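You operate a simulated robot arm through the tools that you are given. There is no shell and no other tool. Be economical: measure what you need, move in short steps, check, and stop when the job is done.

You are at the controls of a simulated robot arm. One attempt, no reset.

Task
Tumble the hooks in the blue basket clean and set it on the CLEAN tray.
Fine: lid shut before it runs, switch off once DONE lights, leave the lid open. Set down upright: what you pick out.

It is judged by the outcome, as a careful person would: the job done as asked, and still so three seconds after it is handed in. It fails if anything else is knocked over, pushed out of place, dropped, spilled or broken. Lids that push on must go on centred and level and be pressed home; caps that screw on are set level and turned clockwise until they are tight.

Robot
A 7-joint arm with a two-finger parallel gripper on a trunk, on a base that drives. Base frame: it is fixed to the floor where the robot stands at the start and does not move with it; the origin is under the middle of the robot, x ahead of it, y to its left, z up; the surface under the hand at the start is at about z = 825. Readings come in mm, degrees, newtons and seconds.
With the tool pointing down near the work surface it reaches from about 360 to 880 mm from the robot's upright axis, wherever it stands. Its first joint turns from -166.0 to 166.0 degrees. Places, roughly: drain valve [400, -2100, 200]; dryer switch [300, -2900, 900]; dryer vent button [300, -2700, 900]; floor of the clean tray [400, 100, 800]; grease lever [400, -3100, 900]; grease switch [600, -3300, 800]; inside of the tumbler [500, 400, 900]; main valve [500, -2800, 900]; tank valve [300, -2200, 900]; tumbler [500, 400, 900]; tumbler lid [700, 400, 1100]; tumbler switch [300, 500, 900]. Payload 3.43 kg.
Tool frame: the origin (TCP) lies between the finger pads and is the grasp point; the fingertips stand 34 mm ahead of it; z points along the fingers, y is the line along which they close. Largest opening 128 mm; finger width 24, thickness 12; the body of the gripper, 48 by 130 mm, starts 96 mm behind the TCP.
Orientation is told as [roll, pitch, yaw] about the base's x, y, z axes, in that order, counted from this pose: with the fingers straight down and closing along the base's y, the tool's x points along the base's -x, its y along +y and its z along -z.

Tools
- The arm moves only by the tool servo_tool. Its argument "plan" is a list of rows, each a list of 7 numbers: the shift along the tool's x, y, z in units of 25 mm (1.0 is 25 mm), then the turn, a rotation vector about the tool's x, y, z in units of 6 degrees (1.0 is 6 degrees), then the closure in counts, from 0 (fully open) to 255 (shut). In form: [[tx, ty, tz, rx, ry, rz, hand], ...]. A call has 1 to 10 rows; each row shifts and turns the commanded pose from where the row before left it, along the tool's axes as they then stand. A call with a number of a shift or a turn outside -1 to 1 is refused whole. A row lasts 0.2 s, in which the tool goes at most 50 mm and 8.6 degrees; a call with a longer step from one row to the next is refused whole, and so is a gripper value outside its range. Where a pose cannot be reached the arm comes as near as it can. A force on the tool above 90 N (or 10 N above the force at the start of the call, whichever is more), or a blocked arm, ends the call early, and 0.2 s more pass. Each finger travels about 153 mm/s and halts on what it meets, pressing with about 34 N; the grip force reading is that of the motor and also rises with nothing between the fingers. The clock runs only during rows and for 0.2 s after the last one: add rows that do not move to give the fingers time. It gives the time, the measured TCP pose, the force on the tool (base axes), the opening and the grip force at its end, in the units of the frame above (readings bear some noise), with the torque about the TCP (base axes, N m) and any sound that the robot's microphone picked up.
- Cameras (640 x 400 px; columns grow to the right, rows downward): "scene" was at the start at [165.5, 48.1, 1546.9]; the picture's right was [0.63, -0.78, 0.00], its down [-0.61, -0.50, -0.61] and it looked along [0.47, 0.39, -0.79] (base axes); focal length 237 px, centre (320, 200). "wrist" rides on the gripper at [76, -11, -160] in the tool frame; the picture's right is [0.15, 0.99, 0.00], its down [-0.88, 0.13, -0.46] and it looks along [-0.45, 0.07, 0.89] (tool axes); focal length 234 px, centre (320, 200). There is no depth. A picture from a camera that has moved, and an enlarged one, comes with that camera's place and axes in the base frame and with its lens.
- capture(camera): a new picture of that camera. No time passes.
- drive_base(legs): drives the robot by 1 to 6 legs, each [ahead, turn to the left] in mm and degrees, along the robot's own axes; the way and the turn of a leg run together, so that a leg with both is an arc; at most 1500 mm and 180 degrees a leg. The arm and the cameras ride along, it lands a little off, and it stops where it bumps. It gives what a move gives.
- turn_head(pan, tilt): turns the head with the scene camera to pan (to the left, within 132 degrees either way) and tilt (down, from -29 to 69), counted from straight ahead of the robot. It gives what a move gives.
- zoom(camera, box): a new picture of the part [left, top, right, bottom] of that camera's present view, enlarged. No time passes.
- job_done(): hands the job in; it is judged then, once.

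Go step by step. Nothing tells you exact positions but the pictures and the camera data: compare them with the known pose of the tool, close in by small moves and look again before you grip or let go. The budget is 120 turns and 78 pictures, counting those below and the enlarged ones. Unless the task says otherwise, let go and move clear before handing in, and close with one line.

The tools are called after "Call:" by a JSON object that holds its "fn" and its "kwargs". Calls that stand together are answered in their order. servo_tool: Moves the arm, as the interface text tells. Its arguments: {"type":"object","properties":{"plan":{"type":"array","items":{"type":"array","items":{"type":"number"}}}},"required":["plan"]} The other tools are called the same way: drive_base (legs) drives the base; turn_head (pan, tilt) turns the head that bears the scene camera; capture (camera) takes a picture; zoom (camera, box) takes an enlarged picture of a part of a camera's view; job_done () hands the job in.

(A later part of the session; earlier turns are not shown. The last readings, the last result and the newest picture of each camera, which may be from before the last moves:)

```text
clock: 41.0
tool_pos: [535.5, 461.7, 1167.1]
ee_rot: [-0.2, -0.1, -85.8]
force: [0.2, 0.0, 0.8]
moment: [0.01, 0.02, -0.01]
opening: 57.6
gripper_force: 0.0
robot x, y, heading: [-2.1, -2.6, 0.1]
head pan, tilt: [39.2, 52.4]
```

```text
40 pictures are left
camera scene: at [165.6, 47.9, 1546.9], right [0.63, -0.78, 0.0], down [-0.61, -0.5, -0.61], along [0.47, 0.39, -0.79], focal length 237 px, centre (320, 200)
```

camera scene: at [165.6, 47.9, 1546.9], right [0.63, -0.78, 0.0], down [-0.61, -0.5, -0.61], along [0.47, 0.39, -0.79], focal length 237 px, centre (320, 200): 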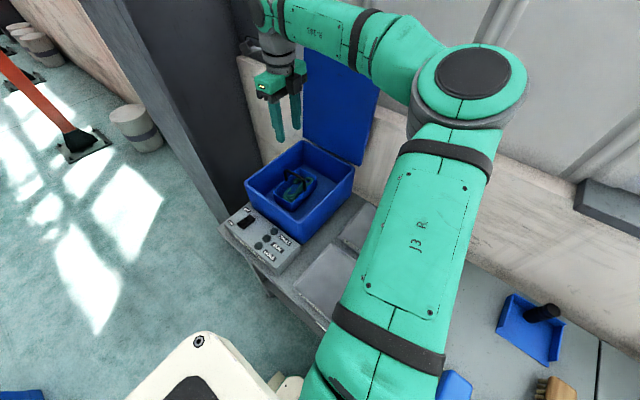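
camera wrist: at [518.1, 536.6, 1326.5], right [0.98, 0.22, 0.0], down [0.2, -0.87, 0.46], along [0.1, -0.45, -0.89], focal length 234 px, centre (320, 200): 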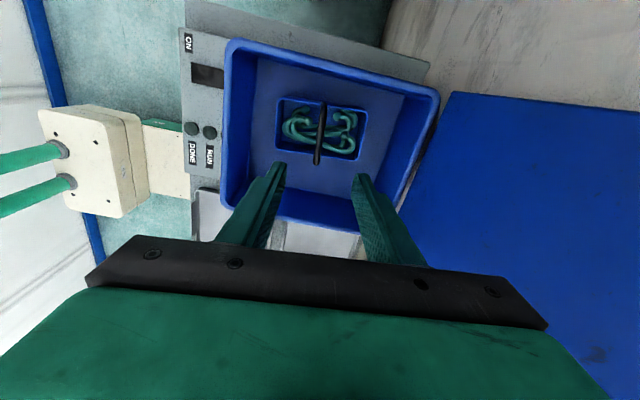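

The basket is upright in the tumbler with its hooks. Next is the lid, so I'll look at it with the head raised.

Call:
{"fn": "turn_head", "kwargs": {"pan": 38, "tilt": 30}}

Call:
{"fn": "capture", "kwargs": {"camera": "scene"}}

```text
clock: 41.9
tool_pos: [534.6, 461.0, 1167.2]
ee_rot: [-0.3, -0.2, -85.8]
force: [-0.1, -0.4, -0.4]
moment: [0.02, -0.02, 0.01]
opening: 57.8
gripper_force: 0.1
robot x, y, heading: [-0.3, -1.0, 0.0]
head pan, tilt: [38.0, 30.0]
```

```text
39 pictures are left
camera scene: at [178.9, 56.6, 1579.5], right [0.62, -0.79, 0.0], down [-0.39, -0.31, -0.87], along [0.68, 0.53, -0.5], focal length 237 px, centre (320, 200)
```

scene: 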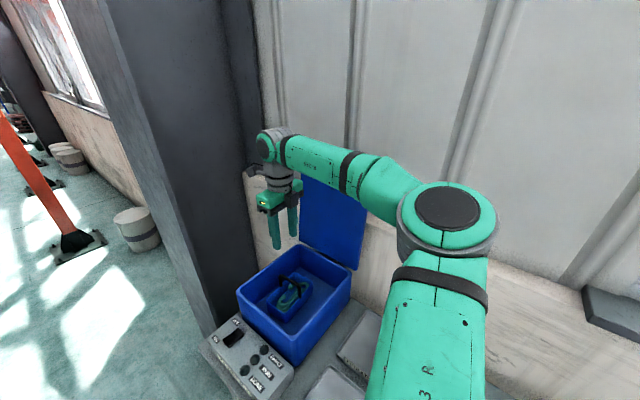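

I estimate the lid leans back about 6°, hinged at x≈680, with its top edge at x≈709, z≈1287, y 305–553. I'll raise the hand above the lid top to check with the wrist camera.

Call:
{"fn": "servo_tool", "kwargs": {"plan": [[0, 0, -1, 0, 0, 0, 140], [0, 0, -1, 0, 0, 0, 140], [0, 0, -1, 0, 0, 0, 140], [0, 0, -1, 0, 0, 0, 140], [0, 0, -1, 0, 0, 0, 140], [0, 0, -1, 0, 0, 0, 140], [0, 0, -1, 0, 0, 0, 140], [-0.9, 0.3, 0, 0, 0, 0, 140], [-0.9, 0.3, 0, 0, 0, 0, 140], [-0.9, 0.3, 0, 0, 0, 0, 140]]}}

Call:
{"fn": "servo_tool", "kwargs": {"plan": [[-0.3, 0.7, 0, 0, 0, 0, 140], [-0.3, 0.7, 0, 0, 0, 0, 140], [-0.3, 0.7, 0, 0, 0, 0, 140], [-0.3, 0.7, 0, 0, 0, 0, 140], [0, 0, 0, 0, 0, 0, 140]]}}

Call:
{"fn": "capture", "kwargs": {"camera": "wrist"}}

Call:
{"fn": "capture", "kwargs": {"camera": "scene"}}

```text
clock: 44.1
tool_pos: [559.0, 397.4, 1341.8]
ee_rot: [-0.3, -0.2, -85.8]
force: [-0.4, -0.3, -0.1]
moment: [-0.01, -0.02, -0.03]
opening: 57.8
gripper_force: 0.1
robot x, y, heading: [-0.8, 2.2, -0.3]
head pan, tilt: [38.0, 30.0]
```

```text
clock: 45.3
tool_pos: [633.7, 372.3, 1342.1]
ee_rot: [-0.2, -0.2, -85.8]
force: [-0.2, 0.1, -0.6]
moment: [0.0, 0.0, -0.01]
opening: 57.9
gripper_force: 0.1
robot x, y, heading: [2.5, 1.8, -0.1]
head pan, tilt: [38.0, 30.0]
```

```text
38 pictures are left
camera wrist: at [616.9, 446.9, 1501.5], right [0.98, 0.22, 0.0], down [0.2, -0.87, 0.46], along [0.1, -0.45, -0.89], focal length 234 px, centre (320, 200)
```

wrist: 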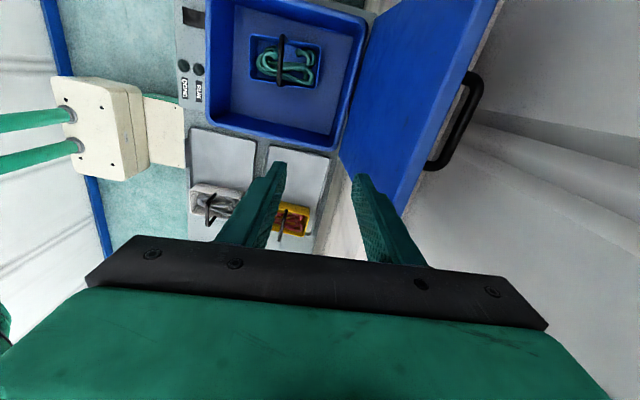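

```text
37 pictures are left
camera scene: at [178.9, 56.6, 1579.6], right [0.62, -0.79, 0.0], down [-0.39, -0.31, -0.87], along [0.68, 0.53, -0.5], focal length 237 px, centre (320, 200)
```

scene: 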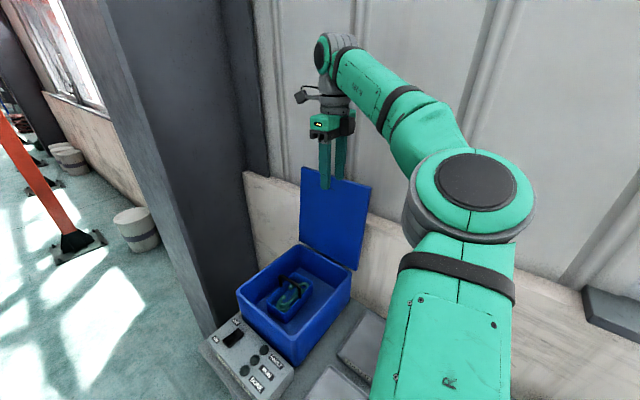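

The lid has a D-handle on its back near the top edge. I'll straddle the top edge at y≈345, beside the handle, so one finger can pull and the other support. First I'll line up just above the edge.

Call:
{"fn": "servo_tool", "kwargs": {"plan": [[-0.27, 0.69, 0, 0, 0, 0, 130], [-0.27, 0.69, 0, 0, 0, 0, 130], [-0.27, 0.69, 0, 0, 0, 0, 130], [-0.27, 0.69, 0, 0, 0, 0, 130], [-0.27, 0.69, 0, 0, 0, 0, 130], [0, 0, 0.5, 0, 0, 0, 130], [0, 0, 0, 0, 0, 0, 130]]}}

Call:
{"fn": "capture", "kwargs": {"camera": "wrist"}}

Call:
{"fn": "zoom", "kwargs": {"camera": "scene", "box": [260, 80, 440, 300]}}

```text
clock: 46.9
tool_pos: [722.6, 342.9, 1329.4]
ee_rot: [-0.2, -0.2, -85.8]
force: [-0.1, 0.6, 0.0]
moment: [0.03, 0.06, -0.03]
opening: 62.8
gripper_force: 0.0
robot x, y, heading: [1.5, 0.9, -0.0]
head pan, tilt: [38.0, 30.0]
```

```text
36 pictures are left
camera wrist: at [706.0, 418.1, 1488.3], right [0.98, 0.22, 0.0], down [0.2, -0.87, 0.46], along [0.1, -0.45, -0.89], focal length 234 px, centre (320, 200)
```

wrist: 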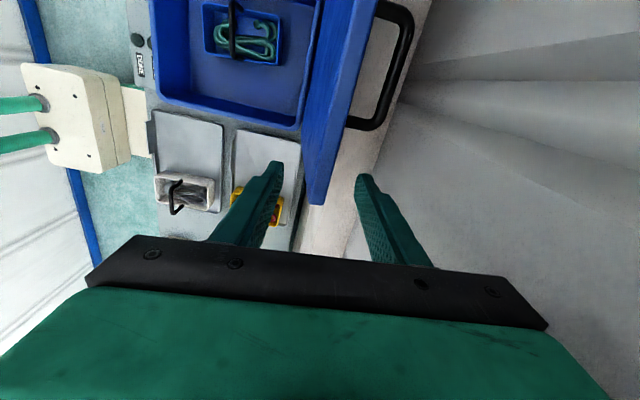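

```text
1.82 times, centred on (350, 190) of scene
camera zoom: at [178.9, 56.6, 1579.6], right [0.62, -0.79, 0.0], down [-0.39, -0.31, -0.87], along [0.68, 0.53, -0.5], focal length 432 px, centre (266, 218)
```

zoom: 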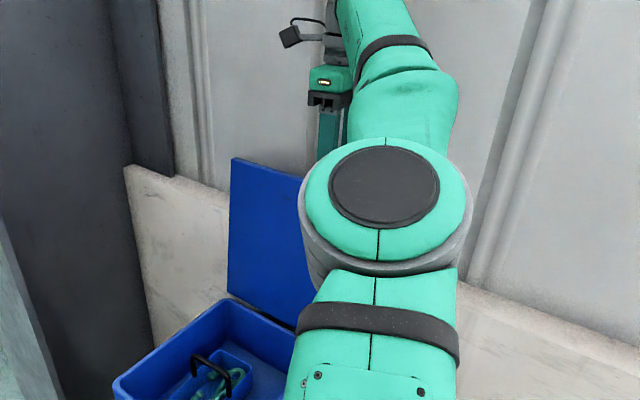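

The lid edge (x≈726) lies between the fingers. I'll lower so they straddle it.

Call:
{"fn": "servo_tool", "kwargs": {"plan": [[0, 0.12, 0.6, 0, 0, 0, 130], [0, 0, 0.6, 0, 0, 0, 130], [0, 0, 0.6, 0, 0, 0, 130], [0, 0, 0, 0, 0, 0, 130]]}}

Call:
{"fn": "capture", "kwargs": {"camera": "wrist"}}

```text
clock: 47.9
tool_pos: [724.6, 343.4, 1283.1]
ee_rot: [-0.3, -0.1, -85.9]
force: [0.0, 0.0, -0.3]
moment: [0.01, 0.01, 0.0]
opening: 62.5
gripper_force: 0.0
robot x, y, heading: [-1.1, -2.8, -0.1]
head pan, tilt: [38.0, 30.0]
```

```text
34 pictures are left
camera wrist: at [708.0, 418.6, 1442.8], right [0.98, 0.22, 0.0], down [0.2, -0.87, 0.46], along [0.1, -0.45, -0.89], focal length 234 px, centre (320, 200)
```

wrist: 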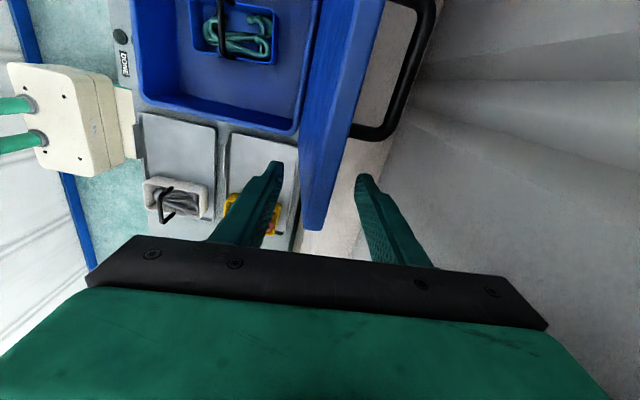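

Straddled. I'll pull the lid forward along its arc, turning the hand with it.

Call:
{"fn": "servo_tool", "kwargs": {"plan": [[0, -0.6, 0, 0, 0, 0, 130], [0, -0.89, 0, -0.75, 0, 0, 130], [0, -0.89, 0, -0.75, 0, 0, 130], [0, -0.89, 0, -0.75, 0, 0, 130], [0, -0.89, 0, -0.75, 0, 0, 130], [0, -0.89, 0, -0.75, 0, 0, 130]]}}

Call:
{"fn": "capture", "kwargs": {"camera": "wrist"}}

Call:
{"fn": "capture", "kwargs": {"camera": "scene"}}

```text
clock: 49.3
tool_pos: [602.6, 337.5, 1268.2]
ee_rot: [22.3, -0.2, -85.8]
force: [1.2, -0.1, -0.3]
moment: [-0.02, 0.01, 0.03]
opening: 62.7
gripper_force: 0.0
robot x, y, heading: [0.1, -1.1, -0.2]
head pan, tilt: [38.0, 30.0]
```

```text
33 pictures are left
camera wrist: at [524.9, 406.7, 1410.3], right [0.9, 0.21, 0.38], down [0.01, -0.88, 0.47], along [0.43, -0.42, -0.8], focal length 234 px, centre (320, 200)
```

wrist: 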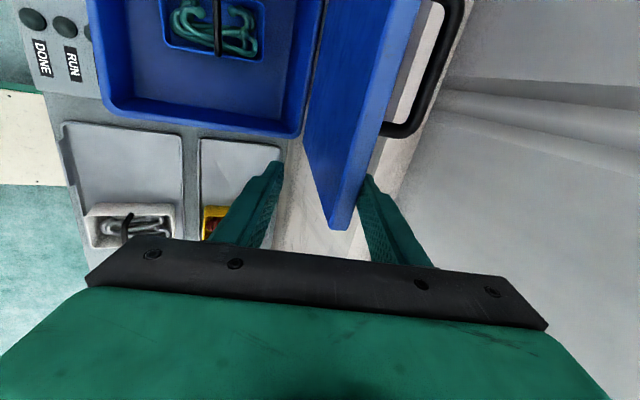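

```text
32 pictures are left
camera scene: at [179.1, 56.6, 1579.6], right [0.62, -0.79, 0.0], down [-0.39, -0.31, -0.87], along [0.68, 0.53, -0.5], focal length 237 px, centre (320, 200)
```

scene: 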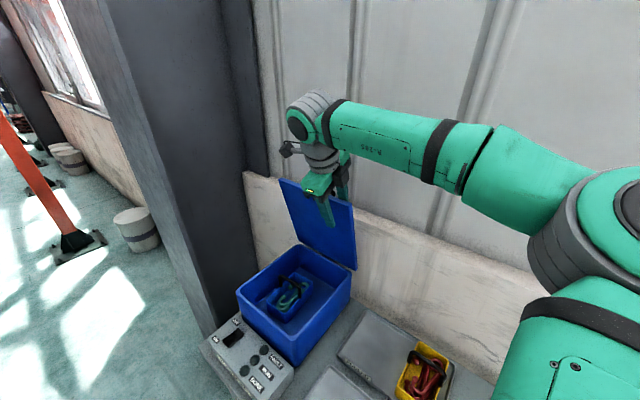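

The lid follows, resting on the back finger, so the hinge seems to have friction. I'll continue along the arc.

Call:
{"fn": "servo_tool", "kwargs": {"plan": [[0, -0.89, 0, -0.75, 0, 0, 130], [0, -0.89, 0, -0.75, 0, 0, 130], [0, -0.89, 0, -0.75, 0, 0, 130], [0, -0.89, 0, -0.75, 0, 0, 130], [0, -0.89, 0, -0.75, 0, 0, 130], [0, -0.89, 0, -0.75, 0, 0, 130]]}}

Call:
{"fn": "capture", "kwargs": {"camera": "wrist"}}

Call:
{"fn": "capture", "kwargs": {"camera": "scene"}}

```text
clock: 50.7
tool_pos: [492.9, 325.4, 1182.2]
ee_rot: [47.2, 0.9, -86.1]
force: [0.8, -0.9, 0.2]
moment: [0.02, 0.02, 0.04]
opening: 63.1
gripper_force: 0.8
robot x, y, heading: [-0.5, 1.1, -0.2]
head pan, tilt: [38.0, 30.0]
```

```text
31 pictures are left
camera wrist: at [362.9, 390.9, 1282.4], right [0.66, 0.18, 0.73], down [-0.19, -0.9, 0.39], along [0.73, -0.39, -0.56], focal length 234 px, centre (320, 200)
```

wrist: 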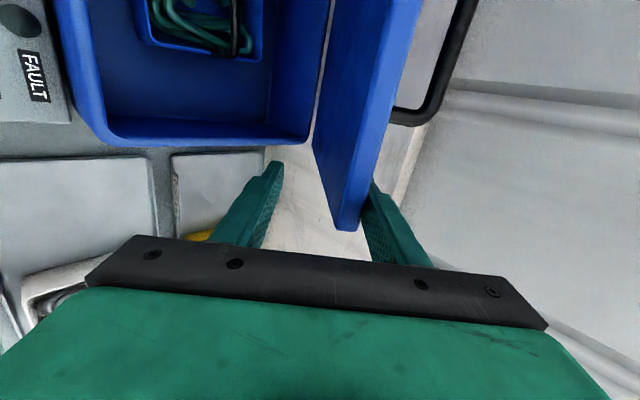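

```text
30 pictures are left
camera scene: at [178.8, 56.3, 1579.6], right [0.62, -0.79, 0.0], down [-0.39, -0.31, -0.87], along [0.68, 0.53, -0.5], focal length 237 px, centre (320, 200)
```

scene: 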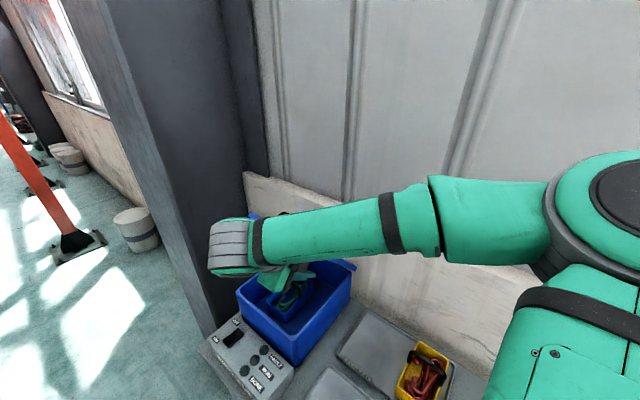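

The lid is at about 45° and seems to hold itself. I'll back the fingers off along their axis and check whether it stays.

Call:
{"fn": "servo_tool", "kwargs": {"plan": [[0, 0.25, 0, 0, 0, 0, 115], [0, 0, -0.8, 0, 0, 0, 115], [0, 0, -0.9, 0, 0, 0, 115], [0, 0, -0.9, 0, 0, 0, 115], [0, 0, -0.9, 0, 0, 0, 115], [0, 0.9, 0, 0.9, 0, 0, 115], [0, 0.9, 0, 0.9, 0, 0, 115]]}}

Call:
{"fn": "capture", "kwargs": {"camera": "wrist"}}

```text
clock: 52.3
tool_pos: [462.8, 326.0, 1276.2]
ee_rot: [36.7, 0.2, -85.5]
force: [-0.7, 0.7, 0.1]
moment: [-0.02, 0.01, 0.02]
opening: 70.1
gripper_force: 0.1
robot x, y, heading: [1.2, 1.6, 0.3]
head pan, tilt: [38.0, 30.0]
```

```text
29 pictures are left
camera wrist: at [351.5, 393.2, 1397.1], right [0.78, 0.21, 0.59], down [-0.1, -0.89, 0.44], along [0.62, -0.4, -0.68], focal length 234 px, centre (320, 200)
```

wrist: 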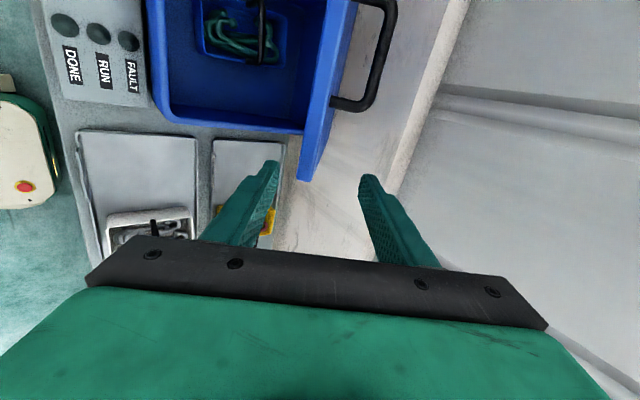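

The lid stays where I left it. I'll bring the hand upright, close the fingers, and move over the lid's back to push it down.

Call:
{"fn": "servo_tool", "kwargs": {"plan": [[0, 0, 0, 0.88, 0, 0, 255], [0, 0, 0, 0.88, 0, 0, 255], [0, 0, 0, 0.88, 0, 0, 255], [0, 0, 0, 0.88, 0, 0, 255], [0, 0, 0, 0.88, 0, 0, 255], [0, 0, 0, 0.88, 0, 0, 255], [0, 0, 0, 0.84, 0, 0, 255], [0.3, 0.8, 0, 0, 0, 0, 255], [0.3, 0.8, 0, 0, 0, 0, 255], [0.3, 0.8, 0, 0, 0, 0, 255]]}}

Call:
{"fn": "capture", "kwargs": {"camera": "wrist"}}

Call:
{"fn": "capture", "kwargs": {"camera": "scene"}}

```text
clock: 54.5
tool_pos: [518.4, 352.3, 1291.7]
ee_rot: [1.8, -0.1, -85.8]
force: [-0.3, -0.2, -0.2]
moment: [0.0, -0.05, 0.02]
opening: 0.0
gripper_force: 33.1
robot x, y, heading: [-3.3, -0.8, 0.2]
head pan, tilt: [38.0, 30.0]
```

```text
28 pictures are left
camera wrist: at [496.0, 426.8, 1450.0], right [0.98, 0.22, 0.03], down [0.18, -0.87, 0.46], along [0.13, -0.45, -0.89], focal length 234 px, centre (320, 200)
```

wrist: 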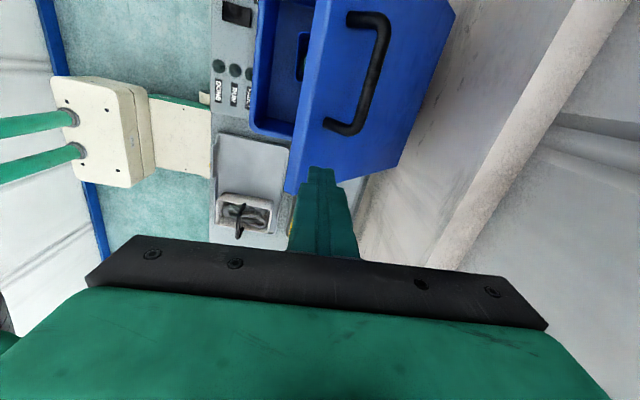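

```text
27 pictures are left
camera scene: at [178.8, 56.4, 1579.6], right [0.62, -0.79, 0.0], down [-0.39, -0.31, -0.87], along [0.68, 0.53, -0.5], focal length 237 px, centre (320, 200)
```

scene: 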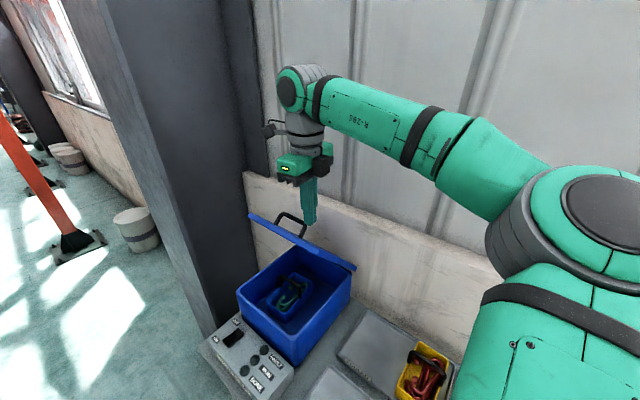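

The lid edge is at about x=490, z=1200, with the fingers above its back beside the handle. I'll push down, drifting toward the front edge.

Call:
{"fn": "servo_tool", "kwargs": {"plan": [[-0.2, 0, 0.8, 0, 0, 0, 255], [-0.2, 0, 0.8, 0, 0, 0, 255], [0, 0, 0.8, 0, 0, 0, 255], [0, 0, 0.8, 0, 0, 0, 255], [0, -0.3, 0.75, 0, 0, 0, 255], [0, -0.3, 0.75, 0, 0, 0, 255], [0, -0.3, 0.75, 0, 0, 0, 255], [0, -0.3, 0.75, 0, 0, 0, 255], [0, -0.3, 0.75, 0, 0, 0, 255]]}}

Call:
{"fn": "capture", "kwargs": {"camera": "scene"}}

```text
clock: 56.5
tool_pos: [487.7, 339.8, 1115.4]
ee_rot: [1.8, -0.3, -85.8]
force: [-0.2, 0.4, -0.4]
moment: [-0.02, -0.02, 0.0]
opening: 0.1
gripper_force: 33.3
robot x, y, heading: [1.1, 0.1, 0.2]
head pan, tilt: [38.0, 30.0]
```

```text
26 pictures are left
camera scene: at [178.8, 56.5, 1579.6], right [0.62, -0.79, 0.0], down [-0.39, -0.31, -0.87], along [0.68, 0.53, -0.5], focal length 237 px, centre (320, 200)
```

scene: 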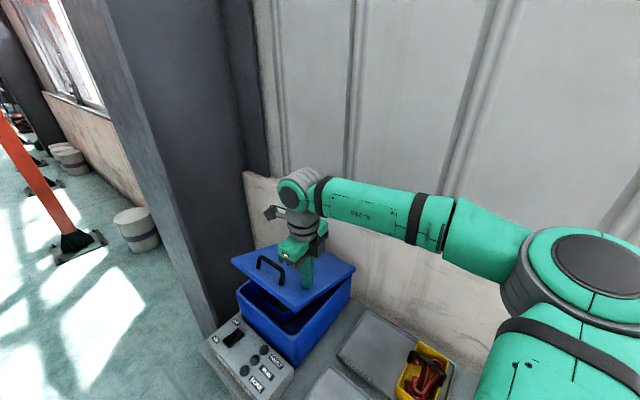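

Closing nicely. I'll continue down gently until it is shut.

Call:
{"fn": "servo_tool", "kwargs": {"plan": [[0, -0.3, 0.7, 0, 0, 0, 255], [0, -0.3, 0.7, 0, 0, 0, 255], [0, -0.2, 0.5, 0, 0, 0, 255], [0, 0, 0.3, 0, 0, 0, 255], [0, 0, 0.3, 0, 0, 0, 255], [0, 0, 0.25, 0, 0, 0, 255], [0, 0, 0, 0, 0, 0, 255]]}}

Call:
{"fn": "capture", "kwargs": {"camera": "scene"}}

```text
clock: 58.1
tool_pos: [468.3, 336.7, 1044.9]
ee_rot: [1.8, -0.2, -85.8]
force: [0.4, 0.2, -0.1]
moment: [0.01, -0.02, 0.01]
opening: 0.0
gripper_force: 33.1
robot x, y, heading: [-0.9, 2.8, 0.0]
head pan, tilt: [38.0, 30.0]
```

```text
25 pictures are left
camera scene: at [178.9, 56.5, 1579.6], right [0.62, -0.79, 0.0], down [-0.39, -0.31, -0.87], along [0.68, 0.53, -0.5], focal length 237 px, centre (320, 200)
```

scene: 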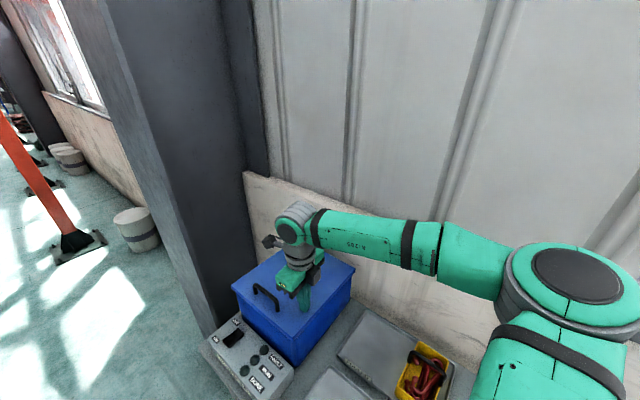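

Call:
{"fn": "servo_tool", "kwargs": {"plan": [[0, 0, 0.15, 0, 0, 0, 255], [0, 0, 0.15, 0, 0, 0, 255], [0, 0, 0.15, 0, 0, 0, 255], [0, 0, 0, 0, 0, 0, 255]]}}

Call:
{"fn": "zoom", "kwargs": {"camera": "scene", "box": [190, 220, 370, 400]}}

```text
clock: 59.1
tool_pos: [469.3, 336.3, 1038.5]
ee_rot: [2.0, 0.1, -85.8]
force: [-12.2, -22.9, 84.6]
moment: [-0.92, 0.87, 0.02]
opening: 0.0
gripper_force: 33.4
robot x, y, heading: [0.3, 1.3, -0.0]
head pan, tilt: [38.0, 30.0]
```

```text
2.22 times, centred on (280, 310) of scene
camera zoom: at [176.7, 54.4, 1580.0], right [0.62, -0.79, 0.0], down [-0.39, -0.31, -0.87], along [0.68, 0.53, -0.5], focal length 528 px, centre (409, -44)
```

zoom: 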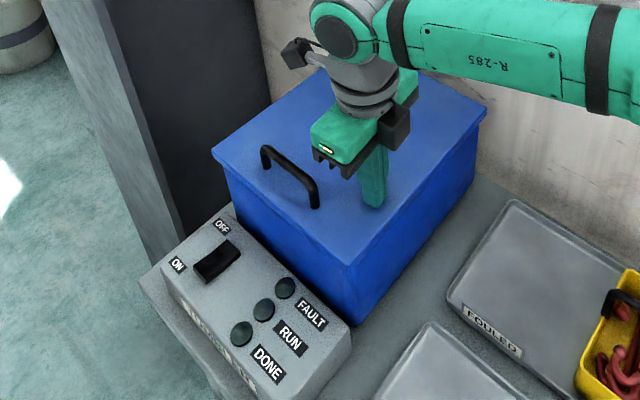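

The lid is shut, with firm contact at z≈1004. The rocker switch is at about (330,483), with ON toward -x. I'll move over it and look.

Call:
{"fn": "servo_tool", "kwargs": {"plan": [[0, 0, -0.9, 0, 0, 0, 255], [0, 0, -0.9, 0, 0, 0, 255], [0, 0, -0.9, 0, 0, 0, 255], [0.8, -0.89, 0, 0, 0, 0, 255], [0.8, -0.89, 0, 0, 0, 0, 255], [0.8, -0.89, 0, 0, 0, 0, 255], [0.8, -0.89, 0, 0, 0, 0, 255], [0.8, -0.89, 0, 0, 0, 0, 255], [0.8, -0.89, 0, 0, 0, 0, 255], [0.8, -0.89, 0, 0, 0, 0, 255]]}}

Call:
{"fn": "capture", "kwargs": {"camera": "wrist"}}

Call:
{"fn": "turn_head", "kwargs": {"pan": 50, "tilt": 55}}

Call:
{"fn": "capture", "kwargs": {"camera": "scene"}}

```text
clock: 61.3
tool_pos: [304.6, 466.0, 1095.4]
ee_rot: [1.7, -0.1, -85.9]
force: [0.4, 0.4, 0.1]
moment: [0.02, 0.0, 0.02]
opening: 0.1
gripper_force: 32.7
robot x, y, heading: [1.6, 0.2, -0.1]
head pan, tilt: [38.0, 30.0]
```

```text
23 pictures are left
camera wrist: at [281.9, 541.0, 1254.8], right [0.98, 0.22, 0.03], down [0.18, -0.87, 0.46], along [0.13, -0.45, -0.89], focal length 234 px, centre (320, 200)
```

wrist: 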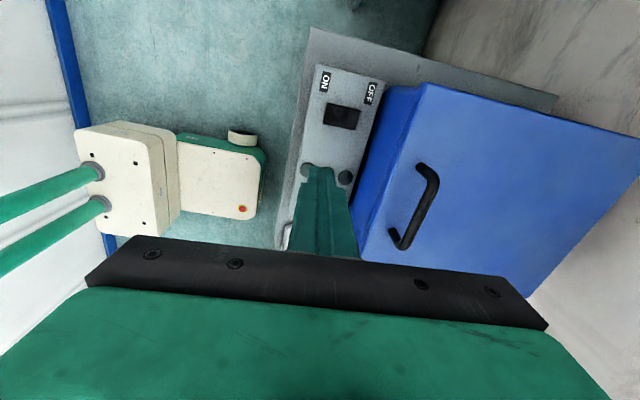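

```text
clock: 62.1
tool_pos: [303.8, 466.2, 1095.4]
ee_rot: [1.8, -0.2, -85.9]
force: [0.7, -0.7, -0.2]
moment: [-0.01, 0.0, 0.02]
opening: 0.0
gripper_force: 32.8
robot x, y, heading: [-1.3, 0.6, -0.1]
head pan, tilt: [50.0, 55.0]
```

```text
22 pictures are left
camera scene: at [154.0, 56.2, 1543.6], right [0.77, -0.64, 0.0], down [-0.53, -0.63, -0.57], along [0.37, 0.44, -0.82], focal length 237 px, centre (320, 200)
```

scene: 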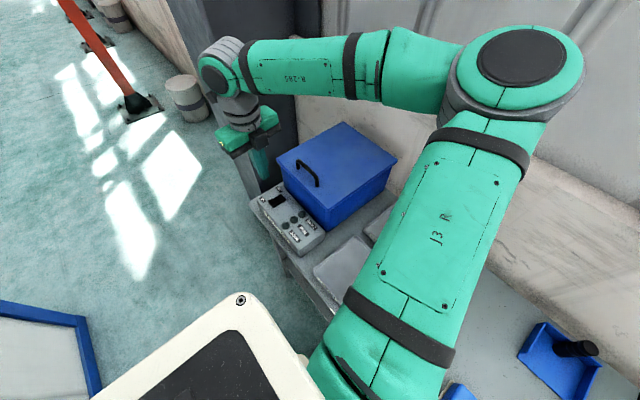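

The switch is at about (336,497,880) and its ON end at about x=314. I'll lower the closed fingertips above that end.

Call:
{"fn": "servo_tool", "kwargs": {"plan": [[0.6, 0.25, 0, 0, 0, 0, 255], [0.6, 0.25, 0, 0, 0, 0, 255], [0, 0, 0.9, 0, 0, 0, 255], [0, 0, 0.9, 0, 0, 0, 255], [0, 0, 0.9, 0, 0, 0, 255], [0, 0, 0.9, 0, 0, 0, 255], [0, 0, 0.9, 0, 0, 0, 255], [0, 0, 0.9, 0, 0, 0, 255], [0, 0, 0.6, 0, 0, 0, 255]]}}

Call:
{"fn": "zoom", "kwargs": {"camera": "wrist", "box": [240, 60, 440, 260]}}

Call:
{"fn": "zoom", "kwargs": {"camera": "scene", "box": [210, 120, 360, 260]}}

```text
clock: 64.2
tool_pos: [317.9, 494.5, 946.0]
ee_rot: [1.8, 0.0, -85.8]
force: [-0.3, -0.1, 0.4]
moment: [-0.01, 0.0, -0.02]
opening: 0.0
gripper_force: 33.2
robot x, y, heading: [0.3, 4.2, -0.1]
head pan, tilt: [50.0, 55.0]
```

```text
2.00 times, centred on (340, 160) of wrist
camera zoom: at [295.8, 568.5, 1105.2], right [0.98, 0.22, 0.03], down [0.18, -0.87, 0.46], along [0.13, -0.44, -0.89], focal length 468 px, centre (280, 280)
```

zoom: 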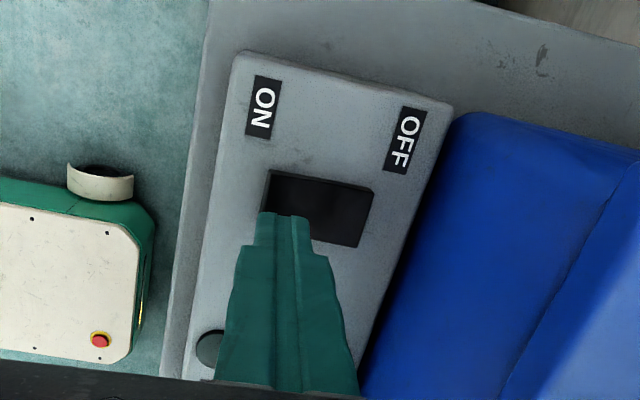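

```text
2.86 times, centred on (285, 190) of scene
camera zoom: at [153.9, 56.1, 1543.6], right [0.77, -0.64, 0.0], down [-0.53, -0.63, -0.57], along [0.37, 0.44, -0.82], focal length 678 px, centre (420, 229)
```

zoom: 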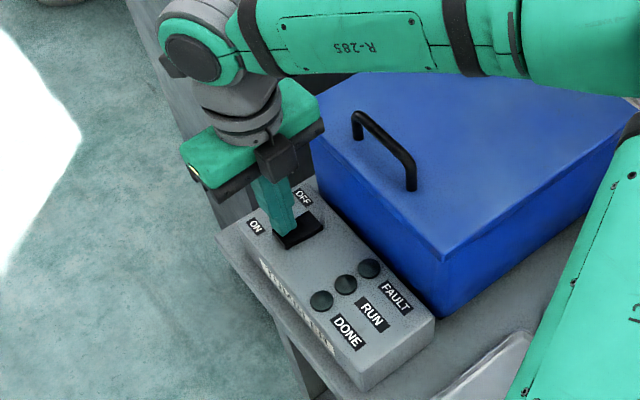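

The fingertip is over the ON half. I'll nudge +5 mm in y and press down.

Call:
{"fn": "servo_tool", "kwargs": {"plan": [[0.22, -0.08, 0.3, 0, 0, 0, 255], [0, 0, 0.3, 0, 0, 0, 255], [0, 0, 0.2, 0, 0, 0, 255], [0, 0, 0.2, 0, 0, 0, 255], [0, 0, 0.2, 0, 0, 0, 255], [0, 0, 0, 0, 0, 0, 255]]}}

```text
clock: 65.4
tool_pos: [317.2, 500.7, 924.2]
ee_rot: [2.0, -0.1, -85.9]
force: [-6.5, -20.0, 31.8]
moment: [-0.81, -0.15, -0.26]
opening: 0.0
gripper_force: 32.7
robot x, y, heading: [-2.3, -0.1, -0.2]
head pan, tilt: [50.0, 55.0]
stopped in row 6: the force on the tool passed its limit at 100 N (the readings are from after the stop); the commanded pose is now the measured one
```

Call:
{"fn": "servo_tool", "kwargs": {"plan": [[0, 0, -0.8, 0, 0, 0, 255], [0, 0, -0.8, 0, 0, 0, 255], [0, 0, -0.8, 0, 0, 0, 255], [0, 0, -0.8, 0, 0, 0, 255]]}}

Call:
{"fn": "zoom", "kwargs": {"camera": "scene", "box": [210, 120, 360, 260]}}

```text
clock: 66.4
tool_pos: [314.5, 500.3, 1003.2]
ee_rot: [2.1, -0.1, -85.7]
force: [-0.4, 0.4, 0.2]
moment: [-0.02, 0.03, 0.01]
opening: 0.0
gripper_force: 33.4
robot x, y, heading: [-0.9, -1.2, 0.1]
head pan, tilt: [50.0, 55.0]
```

```text
2.86 times, centred on (285, 190) of scene
camera zoom: at [154.0, 56.2, 1543.6], right [0.77, -0.64, 0.0], down [-0.53, -0.63, -0.57], along [0.37, 0.44, -0.82], focal length 678 px, centre (420, 229)
```

zoom: 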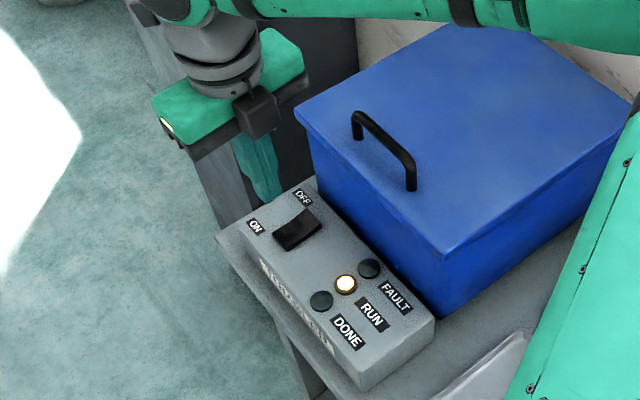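

RUN is lit. While it runs I'll rise and turn the hand to yaw 0 so the gripper body will clear the lid handle when I press OFF.

Call:
{"fn": "servo_tool", "kwargs": {"plan": [[0, 0, -0.8, 0.33, 0, 0, 255], [0, 0, -0.8, 0, 0, 0, 255], [0, 0, 0, 0, 0, -1, 255], [0, 0, 0, 0, 0, -1, 255], [0, 0, 0, 0, 0, -1, 255], [0, 0, 0, 0, 0, -1, 255], [0, 0, 0, 0, 0, -1, 255], [0, 0, 0, 0, 0, -1, 255], [0, 0, 0, 0, 0, -1, 255], [0, 0, 0, 0, 0, -1, 255]]}}

Call:
{"fn": "servo_tool", "kwargs": {"plan": [[0, 0, 0, 0, 0, -1, 255], [0, 0, 0, 0, 0, -1, 255], [0, 0, 0, 0, 0, -1, 255], [0, 0, 0, 0, 0, -1, 255], [0, 0, 0, 0, 0, -1, 255], [0, 0, 0, 0, 0, -1, 255], [0, 0, 0, 0, 0, -0.3, 255], [0, 0, 0, 0, 0, 0, 255], [0, 0, 0, 0, 0, 0, 255], [0, 0, 0, 0, 0, 0, 255]]}}

Call:
{"fn": "zoom", "kwargs": {"camera": "scene", "box": [210, 120, 360, 260]}}

```text
clock: 68.6
tool_pos: [311.6, 501.5, 1042.8]
ee_rot: [0.0, 0.0, -37.7]
force: [-0.5, 0.0, 0.2]
moment: [0.01, -0.02, -0.01]
opening: 0.0
gripper_force: 33.3
robot x, y, heading: [-3.0, -4.7, -0.2]
head pan, tilt: [50.0, 55.0]
```

```text
clock: 70.8
tool_pos: [313.4, 501.4, 1042.7]
ee_rot: [0.0, 0.0, 0.0]
force: [0.3, -0.7, 0.3]
moment: [0.0, 0.02, 0.02]
opening: 0.1
gripper_force: 33.0
robot x, y, heading: [-1.2, 1.2, -0.1]
head pan, tilt: [50.0, 55.0]
```

```text
2.86 times, centred on (285, 190) of scene
camera zoom: at [153.9, 56.1, 1543.6], right [0.77, -0.64, 0.0], down [-0.53, -0.63, -0.57], along [0.37, 0.44, -0.82], focal length 678 px, centre (420, 229)
```

zoom: 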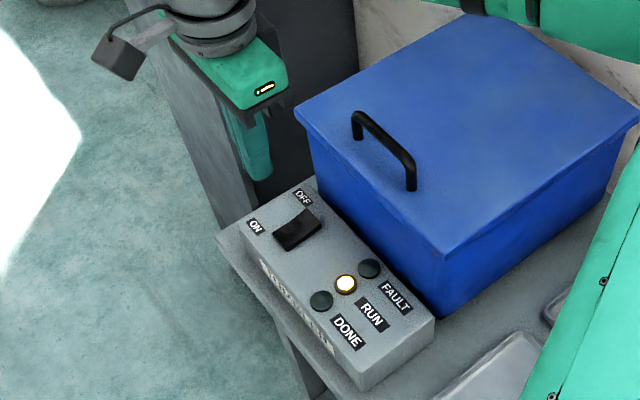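

Still running. I'll position above the OFF end and wait.

Call:
{"fn": "servo_tool", "kwargs": {"plan": [[-0.73, 0, 0, 0, 0, 0, 255], [-0.73, 0, 0, 0, 0, 0, 255], [0, 0, 0.8, 0, 0, 0, 255], [0, 0, 0.8, 0, 0, 0, 255], [0, 0, 0.8, 0, 0, 0, 255], [0, 0, 0.6, 0, 0, 0, 255], [0, 0, 0, 0, 0, 0, 255], [0, 0, 0, 0, 0, 0, 255], [0, 0, 0, 0, 0, 0, 255], [0, 0, 0, 0, 0, 0, 255]]}}

Call:
{"fn": "servo_tool", "kwargs": {"plan": [[0, 0, 0, 0, 0, 0, 255], [0, 0, 0, 0, 0, 0, 255], [0, 0, 0, 0, 0, 0, 255], [0, 0, 0, 0, 0, 0, 255], [0, 0, 0, 0, 0, 0, 255], [0, 0, 0, 0, 0, 0, 255], [0, 0, 0, 0, 0, 0, 255], [0, 0, 0, 0, 0, 0, 255], [0, 0, 0, 0, 0, 0, 255], [0, 0, 0, 0, 0, 0, 255]]}}

Call:
{"fn": "servo_tool", "kwargs": {"plan": [[0, 0, 0, 0, 0, 0, 255], [0, 0, 0, 0, 0, 0, 255], [0, 0, 0, 0, 0, 0, 255], [0, 0, 0, 0, 0, 0, 255], [0, 0, 0, 0, 0, 0, 255], [0, 0, 0, 0, 0, 0, 255], [0, 0, 0, 0, 0, 0, 255], [0, 0, 0, 0, 0, 0, 255], [0, 0, 0, 0, 0, 0, 255], [0, 0, 0, 0, 0, 0, 255]]}}

Call:
{"fn": "capture", "kwargs": {"camera": "wrist"}}

```text
clock: 73.0
tool_pos: [349.0, 502.0, 967.3]
ee_rot: [0.0, 0.0, 0.1]
force: [-0.6, -0.7, -0.2]
moment: [0.01, 0.0, 0.0]
opening: 0.1
gripper_force: 32.7
robot x, y, heading: [2.4, 2.3, -0.1]
head pan, tilt: [50.0, 55.0]
```

```text
clock: 75.2
tool_pos: [348.5, 501.6, 967.2]
ee_rot: [0.0, 0.0, -0.1]
force: [0.7, 1.2, -0.1]
moment: [-0.02, 0.02, 0.0]
opening: 0.0
gripper_force: 32.6
robot x, y, heading: [-3.4, -0.6, -0.0]
head pan, tilt: [50.0, 55.0]
```

```text
clock: 77.4
tool_pos: [347.7, 500.1, 967.3]
ee_rot: [-0.1, 0.0, 0.0]
force: [0.6, 0.0, -0.7]
moment: [0.01, 0.02, -0.02]
opening: 0.0
gripper_force: 32.7
robot x, y, heading: [0.6, 1.6, -0.0]
head pan, tilt: [50.0, 55.0]
```

```text
17 pictures are left
camera wrist: at [272.5, 490.1, 1126.5], right [-0.15, 0.99, 0.0], down [0.88, 0.13, 0.46], along [0.45, 0.07, -0.89], focal length 234 px, centre (320, 200)
```

wrist: 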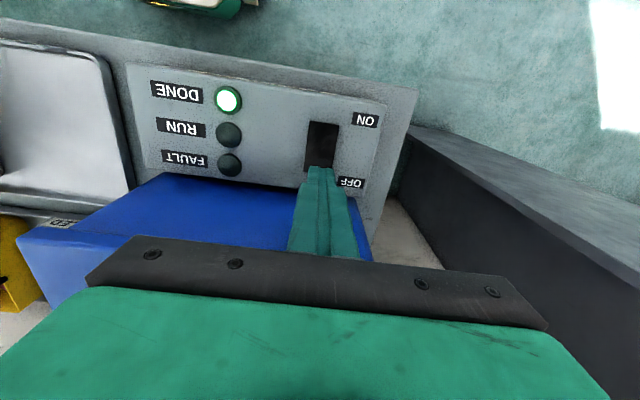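

DONE is lit. I'll press the OFF end.

Call:
{"fn": "servo_tool", "kwargs": {"plan": [[0, 0.1, 0.6, 0, 0, 0, 255], [0, 0, 0.5, 0, 0, 0, 255], [0, 0, 0.25, 0, 0, 0, 255], [0, 0, 0.2, 0, 0, 0, 255], [0, 0, 0.2, 0, 0, 0, 255], [0, 0, 0.2, 0, 0, 0, 255]]}}

Call:
{"fn": "servo_tool", "kwargs": {"plan": [[0, 0, -0.8, 0, 0, 0, 255], [0, 0, -0.8, 0, 0, 0, 255], [0, 0, -0.8, 0, 0, 0, 255], [0, 0, -0.8, 0, 0, 0, 255], [0, 0, -0.8, 0, 0, 0, 255], [0, 0, -0.8, 0, 0, 0, 255]]}}

Call:
{"fn": "capture", "kwargs": {"camera": "wrist"}}

```text
clock: 79.0
tool_pos: [349.7, 506.4, 924.0]
ee_rot: [0.5, -0.2, -0.1]
force: [-0.6, -3.3, 15.1]
moment: [-0.14, 0.19, 0.13]
opening: 0.1
gripper_force: 32.9
robot x, y, heading: [0.7, -1.0, -0.0]
head pan, tilt: [50.0, 55.0]
stopped in row 6: the force on the tool passed its limit at 95 N (the readings are from after the stop); the commanded pose is now the measured one
```

```text
clock: 80.3
tool_pos: [350.8, 502.7, 1044.5]
ee_rot: [0.4, -0.1, 0.0]
force: [0.7, -0.3, -1.2]
moment: [0.01, 0.01, 0.01]
opening: 0.0
gripper_force: 32.8
robot x, y, heading: [1.1, 0.1, 0.1]
head pan, tilt: [50.0, 55.0]
```

```text
16 pictures are left
camera wrist: at [274.6, 490.8, 1203.5], right [-0.14, 0.99, 0.01], down [0.88, 0.13, 0.46], along [0.45, 0.07, -0.89], focal length 234 px, centre (320, 200)
```

wrist: 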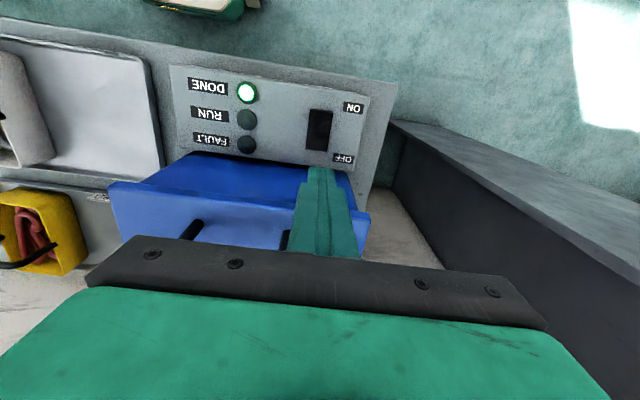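

Call:
{"fn": "zoom", "kwargs": {"camera": "wrist", "box": [170, 50, 410, 200]}}

```text
2.67 times, centred on (290, 125) of wrist
camera zoom: at [274.6, 490.8, 1203.5], right [-0.14, 0.99, 0.01], down [0.88, 0.13, 0.46], along [0.45, 0.07, -0.89], focal length 624 px, centre (400, 400)
```

zoom: 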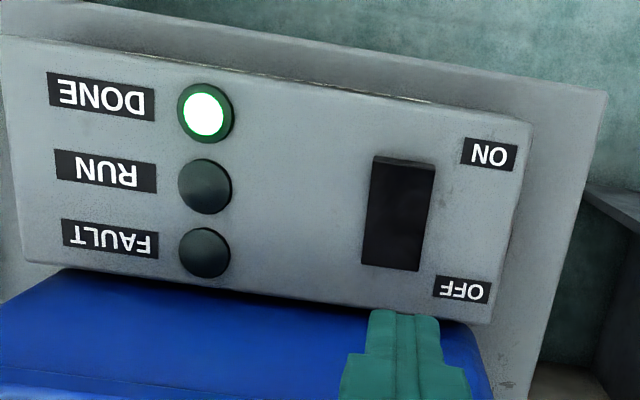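

Call:
{"fn": "zoom", "kwargs": {"camera": "scene", "box": [210, 120, 360, 260]}}

```text
2.86 times, centred on (285, 190) of scene
camera zoom: at [153.9, 56.1, 1543.5], right [0.77, -0.64, 0.0], down [-0.53, -0.63, -0.57], along [0.37, 0.44, -0.82], focal length 678 px, centre (420, 229)
```

zoom: 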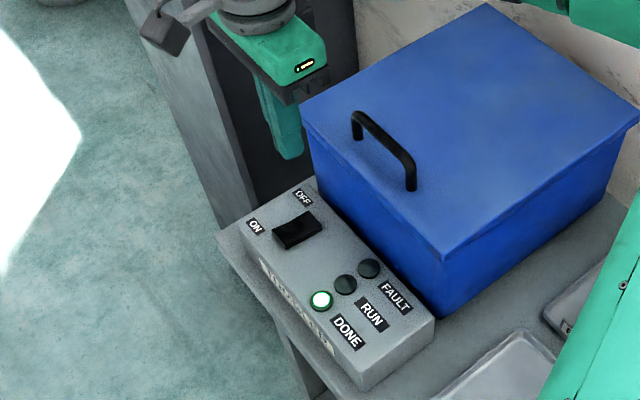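

I read the switch as OFF: the ON end is raised, and DONE stays lit. Next I'll open the lid by its handle, with the bar at about x=419, y 385–474, z≈1047. I'll rise, centre over it and turn to yaw -87.

Call:
{"fn": "servo_tool", "kwargs": {"plan": [[0, 0, -0.9, -0.07, 0, 0, 200], [0, 0, -0.9, 0, 0, 0, 150], [0, 0, -0.9, 0, 0, 0, 150], [-0.68, -0.73, 0, 0, 0, 0, 150], [-0.68, -0.73, 0, 0, 0, 0, 150], [-0.68, -0.73, 0, 0, 0, 0, 150], [-0.68, -0.73, 0, 0, 0, 0, 150], [0, 0, 0, 0, 0, 1, 150], [0, 0, 0, 0, 0, 1, 150], [0, 0, 0, 0, 0, 1, 150]]}}

Call:
{"fn": "servo_tool", "kwargs": {"plan": [[0, 0, 0, 0, 0, 1, 150], [0, 0, 0, 0, 0, 1, 150], [0, 0, 0, 0, 0, 1, 150], [0, 0, 0, 0, 0, 1, 150], [0, 0, 0, 0, 0, 1, 150], [0, 0, 0, 0, 0, 1, 150], [0, 0, 0, 0, 0, 1, 150], [0, 0, 0, 0, 0, 1, 150], [0, 0, 0, 0, 0, 1, 150], [0, 0, 0, 0, 0, 1, 150]]}}

Call:
{"fn": "servo_tool", "kwargs": {"plan": [[0, 0, 0, 0, 0, 1, 150], [0, 0, 0, 0, 0, 0.5, 150], [0, 0, 0, 0, 0, 0, 150]]}}

Call:
{"fn": "capture", "kwargs": {"camera": "wrist"}}

```text
clock: 82.5
tool_pos: [417.0, 430.7, 1111.4]
ee_rot: [0.8, 0.0, -18.2]
force: [-0.2, 0.4, -0.1]
moment: [0.01, 0.01, 0.01]
opening: 52.5
gripper_force: 0.0
robot x, y, heading: [0.4, -0.0, 0.1]
head pan, tilt: [50.0, 55.0]
```

```text
clock: 84.8
tool_pos: [417.5, 430.9, 1110.2]
ee_rot: [0.3, 0.7, -78.2]
force: [0.9, 0.4, -0.2]
moment: [0.03, 0.02, -0.03]
opening: 52.6
gripper_force: 0.0
robot x, y, heading: [1.7, -2.9, -0.0]
head pan, tilt: [50.0, 55.0]
```

```text
clock: 85.5
tool_pos: [417.6, 432.3, 1110.6]
ee_rot: [0.3, 0.7, -87.2]
force: [0.1, -0.1, -0.4]
moment: [-0.01, -0.01, -0.02]
opening: 52.8
gripper_force: 0.0
robot x, y, heading: [-0.2, 1.2, 0.3]
head pan, tilt: [50.0, 55.0]
```

```text
13 pictures are left
camera wrist: at [401.9, 504.6, 1271.1], right [0.98, 0.2, 0.01], down [0.17, -0.88, 0.44], along [0.09, -0.43, -0.9], focal length 234 px, centre (320, 200)
```

wrist: 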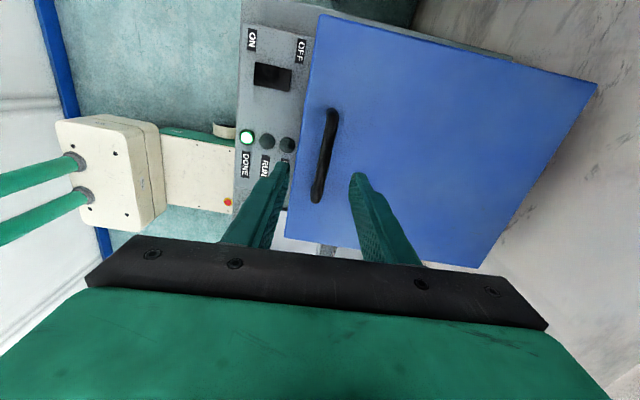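

The bar centre is at about (419.5, 443). I'll shift slightly, lower, and close on the bar.

Call:
{"fn": "servo_tool", "kwargs": {"plan": [[0.4, 0.1, 0.6, 0, 0, 0, 150], [0, 0, 0.6, 0, 0, 0, 150], [0, 0, 0.6, 0, 0, 0, 150], [0, 0, 0.5, 0, 0, 0, 150], [0, 0, 0, 0, 0, 0, 200], [0, 0, 0, 0, 0, 0, 255], [0, 0, 0, 0, 0, 0, 255]]}}

```text
clock: 87.2
tool_pos: [420.9, 444.4, 1052.0]
ee_rot: [0.4, 0.7, -87.3]
force: [16.0, 4.2, -4.3]
moment: [0.33, -0.18, -1.16]
opening: 12.5
gripper_force: 45.3
robot x, y, heading: [1.1, -3.2, 0.0]
head pan, tilt: [50.0, 55.0]
```

Handle gripped. I'll lift along the arc, a few steps first.

Call:
{"fn": "servo_tool", "kwargs": {"plan": [[0, 0.169, -0.813, 0, 0, 0, 255], [0, 0.232, -0.797, 0, 0, 0, 255], [-0.02, 0.294, -0.776, 0, 0, 0, 255], [-0.02, 0.354, -0.751, 0, 0, 0, 255]]}}

```text
clock: 88.2
tool_pos: [448.0, 443.1, 1131.0]
ee_rot: [0.3, 0.7, -87.3]
force: [38.9, 20.3, -28.4]
moment: [0.22, -0.31, -1.11]
opening: 12.7
gripper_force: 45.6
robot x, y, heading: [0.3, -0.9, -0.2]
head pan, tilt: [50.0, 55.0]
```

The lid is lifting, with some sideways load toward +x. I'll bias a little more +x and continue.

Call:
{"fn": "servo_tool", "kwargs": {"plan": [[0.02, 0.25, 0, 0, 0, 0, 255], [0, 0.44, -0.72, 0, 0, 0, 255], [0, 0.5, -0.686, 0, 0, 0, 255], [0, 0.55, -0.647, 0, 0, 0, 255], [0, 0.6, -0.605, 0, 0, 0, 255]]}}

Call:
{"fn": "capture", "kwargs": {"camera": "wrist"}}

```text
clock: 89.3
tool_pos: [503.6, 443.4, 1201.6]
ee_rot: [0.2, 0.8, -87.1]
force: [-19.9, -4.2, 14.5]
moment: [-0.59, 0.39, -1.03]
opening: 13.3
gripper_force: 45.5
robot x, y, heading: [-1.2, 1.0, -0.3]
head pan, tilt: [50.0, 55.0]
```

```text
12 pictures are left
camera wrist: at [487.7, 515.7, 1361.5], right [0.98, 0.2, 0.01], down [0.18, -0.88, 0.44], along [0.09, -0.43, -0.9], focal length 234 px, centre (320, 200)
```

wrist: 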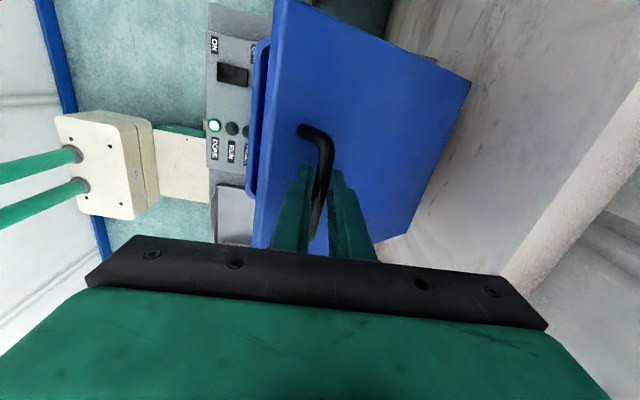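

Lid is at about 40–45°. I'll continue along the arc.

Call:
{"fn": "servo_tool", "kwargs": {"plan": [[-0.03, 0.641, -0.527, 0, 0, 0, 255], [-0.03, 0.681, -0.475, 0, 0, 0, 255], [-0.03, 0.716, -0.42, 0, 0, 0, 255], [-0.03, 0.747, -0.363, 0, 0, 0, 255]]}}

Call:
{"fn": "servo_tool", "kwargs": {"plan": [[-0.03, 0.773, -0.303, 0, 0, 0, 255], [-0.03, 0.794, -0.241, 0, 0, 0, 255], [-0.03, 0.81, -0.178, 0, 0, 0, 255], [-0.03, 0.822, -0.115, 0, 0, 0, 255]]}}

Call:
{"fn": "capture", "kwargs": {"camera": "wrist"}}

```text
clock: 90.3
tool_pos: [576.4, 442.8, 1246.7]
ee_rot: [0.3, 0.8, -87.1]
force: [-4.9, 8.0, 2.9]
moment: [0.23, 0.07, -1.16]
opening: 13.1
gripper_force: 45.3
robot x, y, heading: [0.5, 2.3, -0.2]
head pan, tilt: [50.0, 55.0]
```

```text
clock: 91.3
tool_pos: [653.6, 442.1, 1267.8]
ee_rot: [0.4, 0.8, -87.2]
force: [-6.3, -3.2, 26.5]
moment: [-0.61, 0.15, -1.12]
opening: 13.2
gripper_force: 45.3
robot x, y, heading: [-3.1, -3.3, -0.2]
head pan, tilt: [50.0, 55.0]
```

```text
11 pictures are left
camera wrist: at [638.1, 515.5, 1427.8], right [0.98, 0.19, 0.01], down [0.17, -0.88, 0.44], along [0.09, -0.43, -0.9], focal length 234 px, centre (320, 200)
```

wrist: 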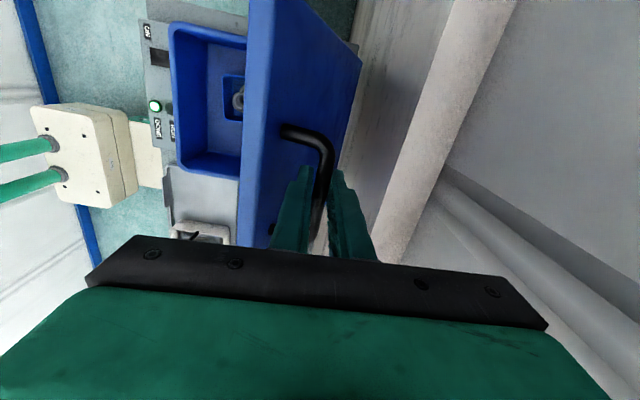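

Nearly vertical. A few more steps will take it past vertical to its open stop.

Call:
{"fn": "servo_tool", "kwargs": {"plan": [[-0.03, 0.828, -0.04, 0, 0, 0, 255], [-0.03, 0.83, 0.007, 0, 0, 0, 255], [-0.03, 0.827, 0.07, 0, 0, 0, 255], [-0.03, 0.8, 0.137, 0, 0, 0, 255]]}}

```text
clock: 92.3
tool_pos: [709.3, 434.7, 1256.7]
ee_rot: [0.3, 0.9, -86.7]
force: [-1.5, 34.2, 28.0]
moment: [0.09, 0.08, -1.19]
opening: 12.5
gripper_force: 44.9
out of reach, approached as far as the arm can: row 3, 4
robot x, y, heading: [1.9, -1.9, -0.0]
head pan, tilt: [50.0, 55.0]
```

The arm's reach is spent, with the lid at about 87°. I'll open slightly, rise clear, and then push the lid back from its inner face to the stop.

Call:
{"fn": "servo_tool", "kwargs": {"plan": [[0, 0, 0, 0, 0, 0, 200], [0, 0, 0, 0, 0, 0, 190], [0, 0, -0.5, 0, 0, 0, 190], [0, 0, -0.8, 0, 0, 0, 190], [0, 0, -0.8, 0, 0, 0, 190], [0, 0, -0.8, 0, 0, 0, 190]]}}

Call:
{"fn": "capture", "kwargs": {"camera": "wrist"}}

```text
clock: 93.8
tool_pos: [685.9, 414.4, 1326.2]
ee_rot: [0.3, 0.7, -87.0]
force: [0.2, 0.2, 0.0]
moment: [-0.04, 0.0, -0.03]
opening: 32.7
gripper_force: 0.0
out of reach, approached as far as the arm can: row 3, 4, 5, 6
robot x, y, heading: [-0.2, -2.0, -0.1]
head pan, tilt: [50.0, 55.0]
```

```text
10 pictures are left
camera wrist: at [671.5, 487.2, 1486.6], right [0.98, 0.2, 0.01], down [0.17, -0.88, 0.44], along [0.09, -0.44, -0.9], focal length 234 px, centre (320, 200)
```

wrist: 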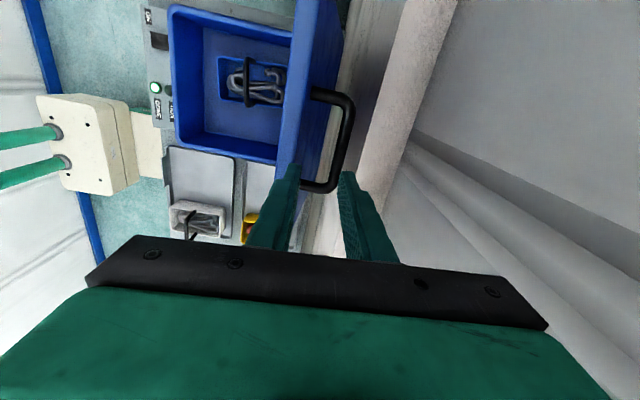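

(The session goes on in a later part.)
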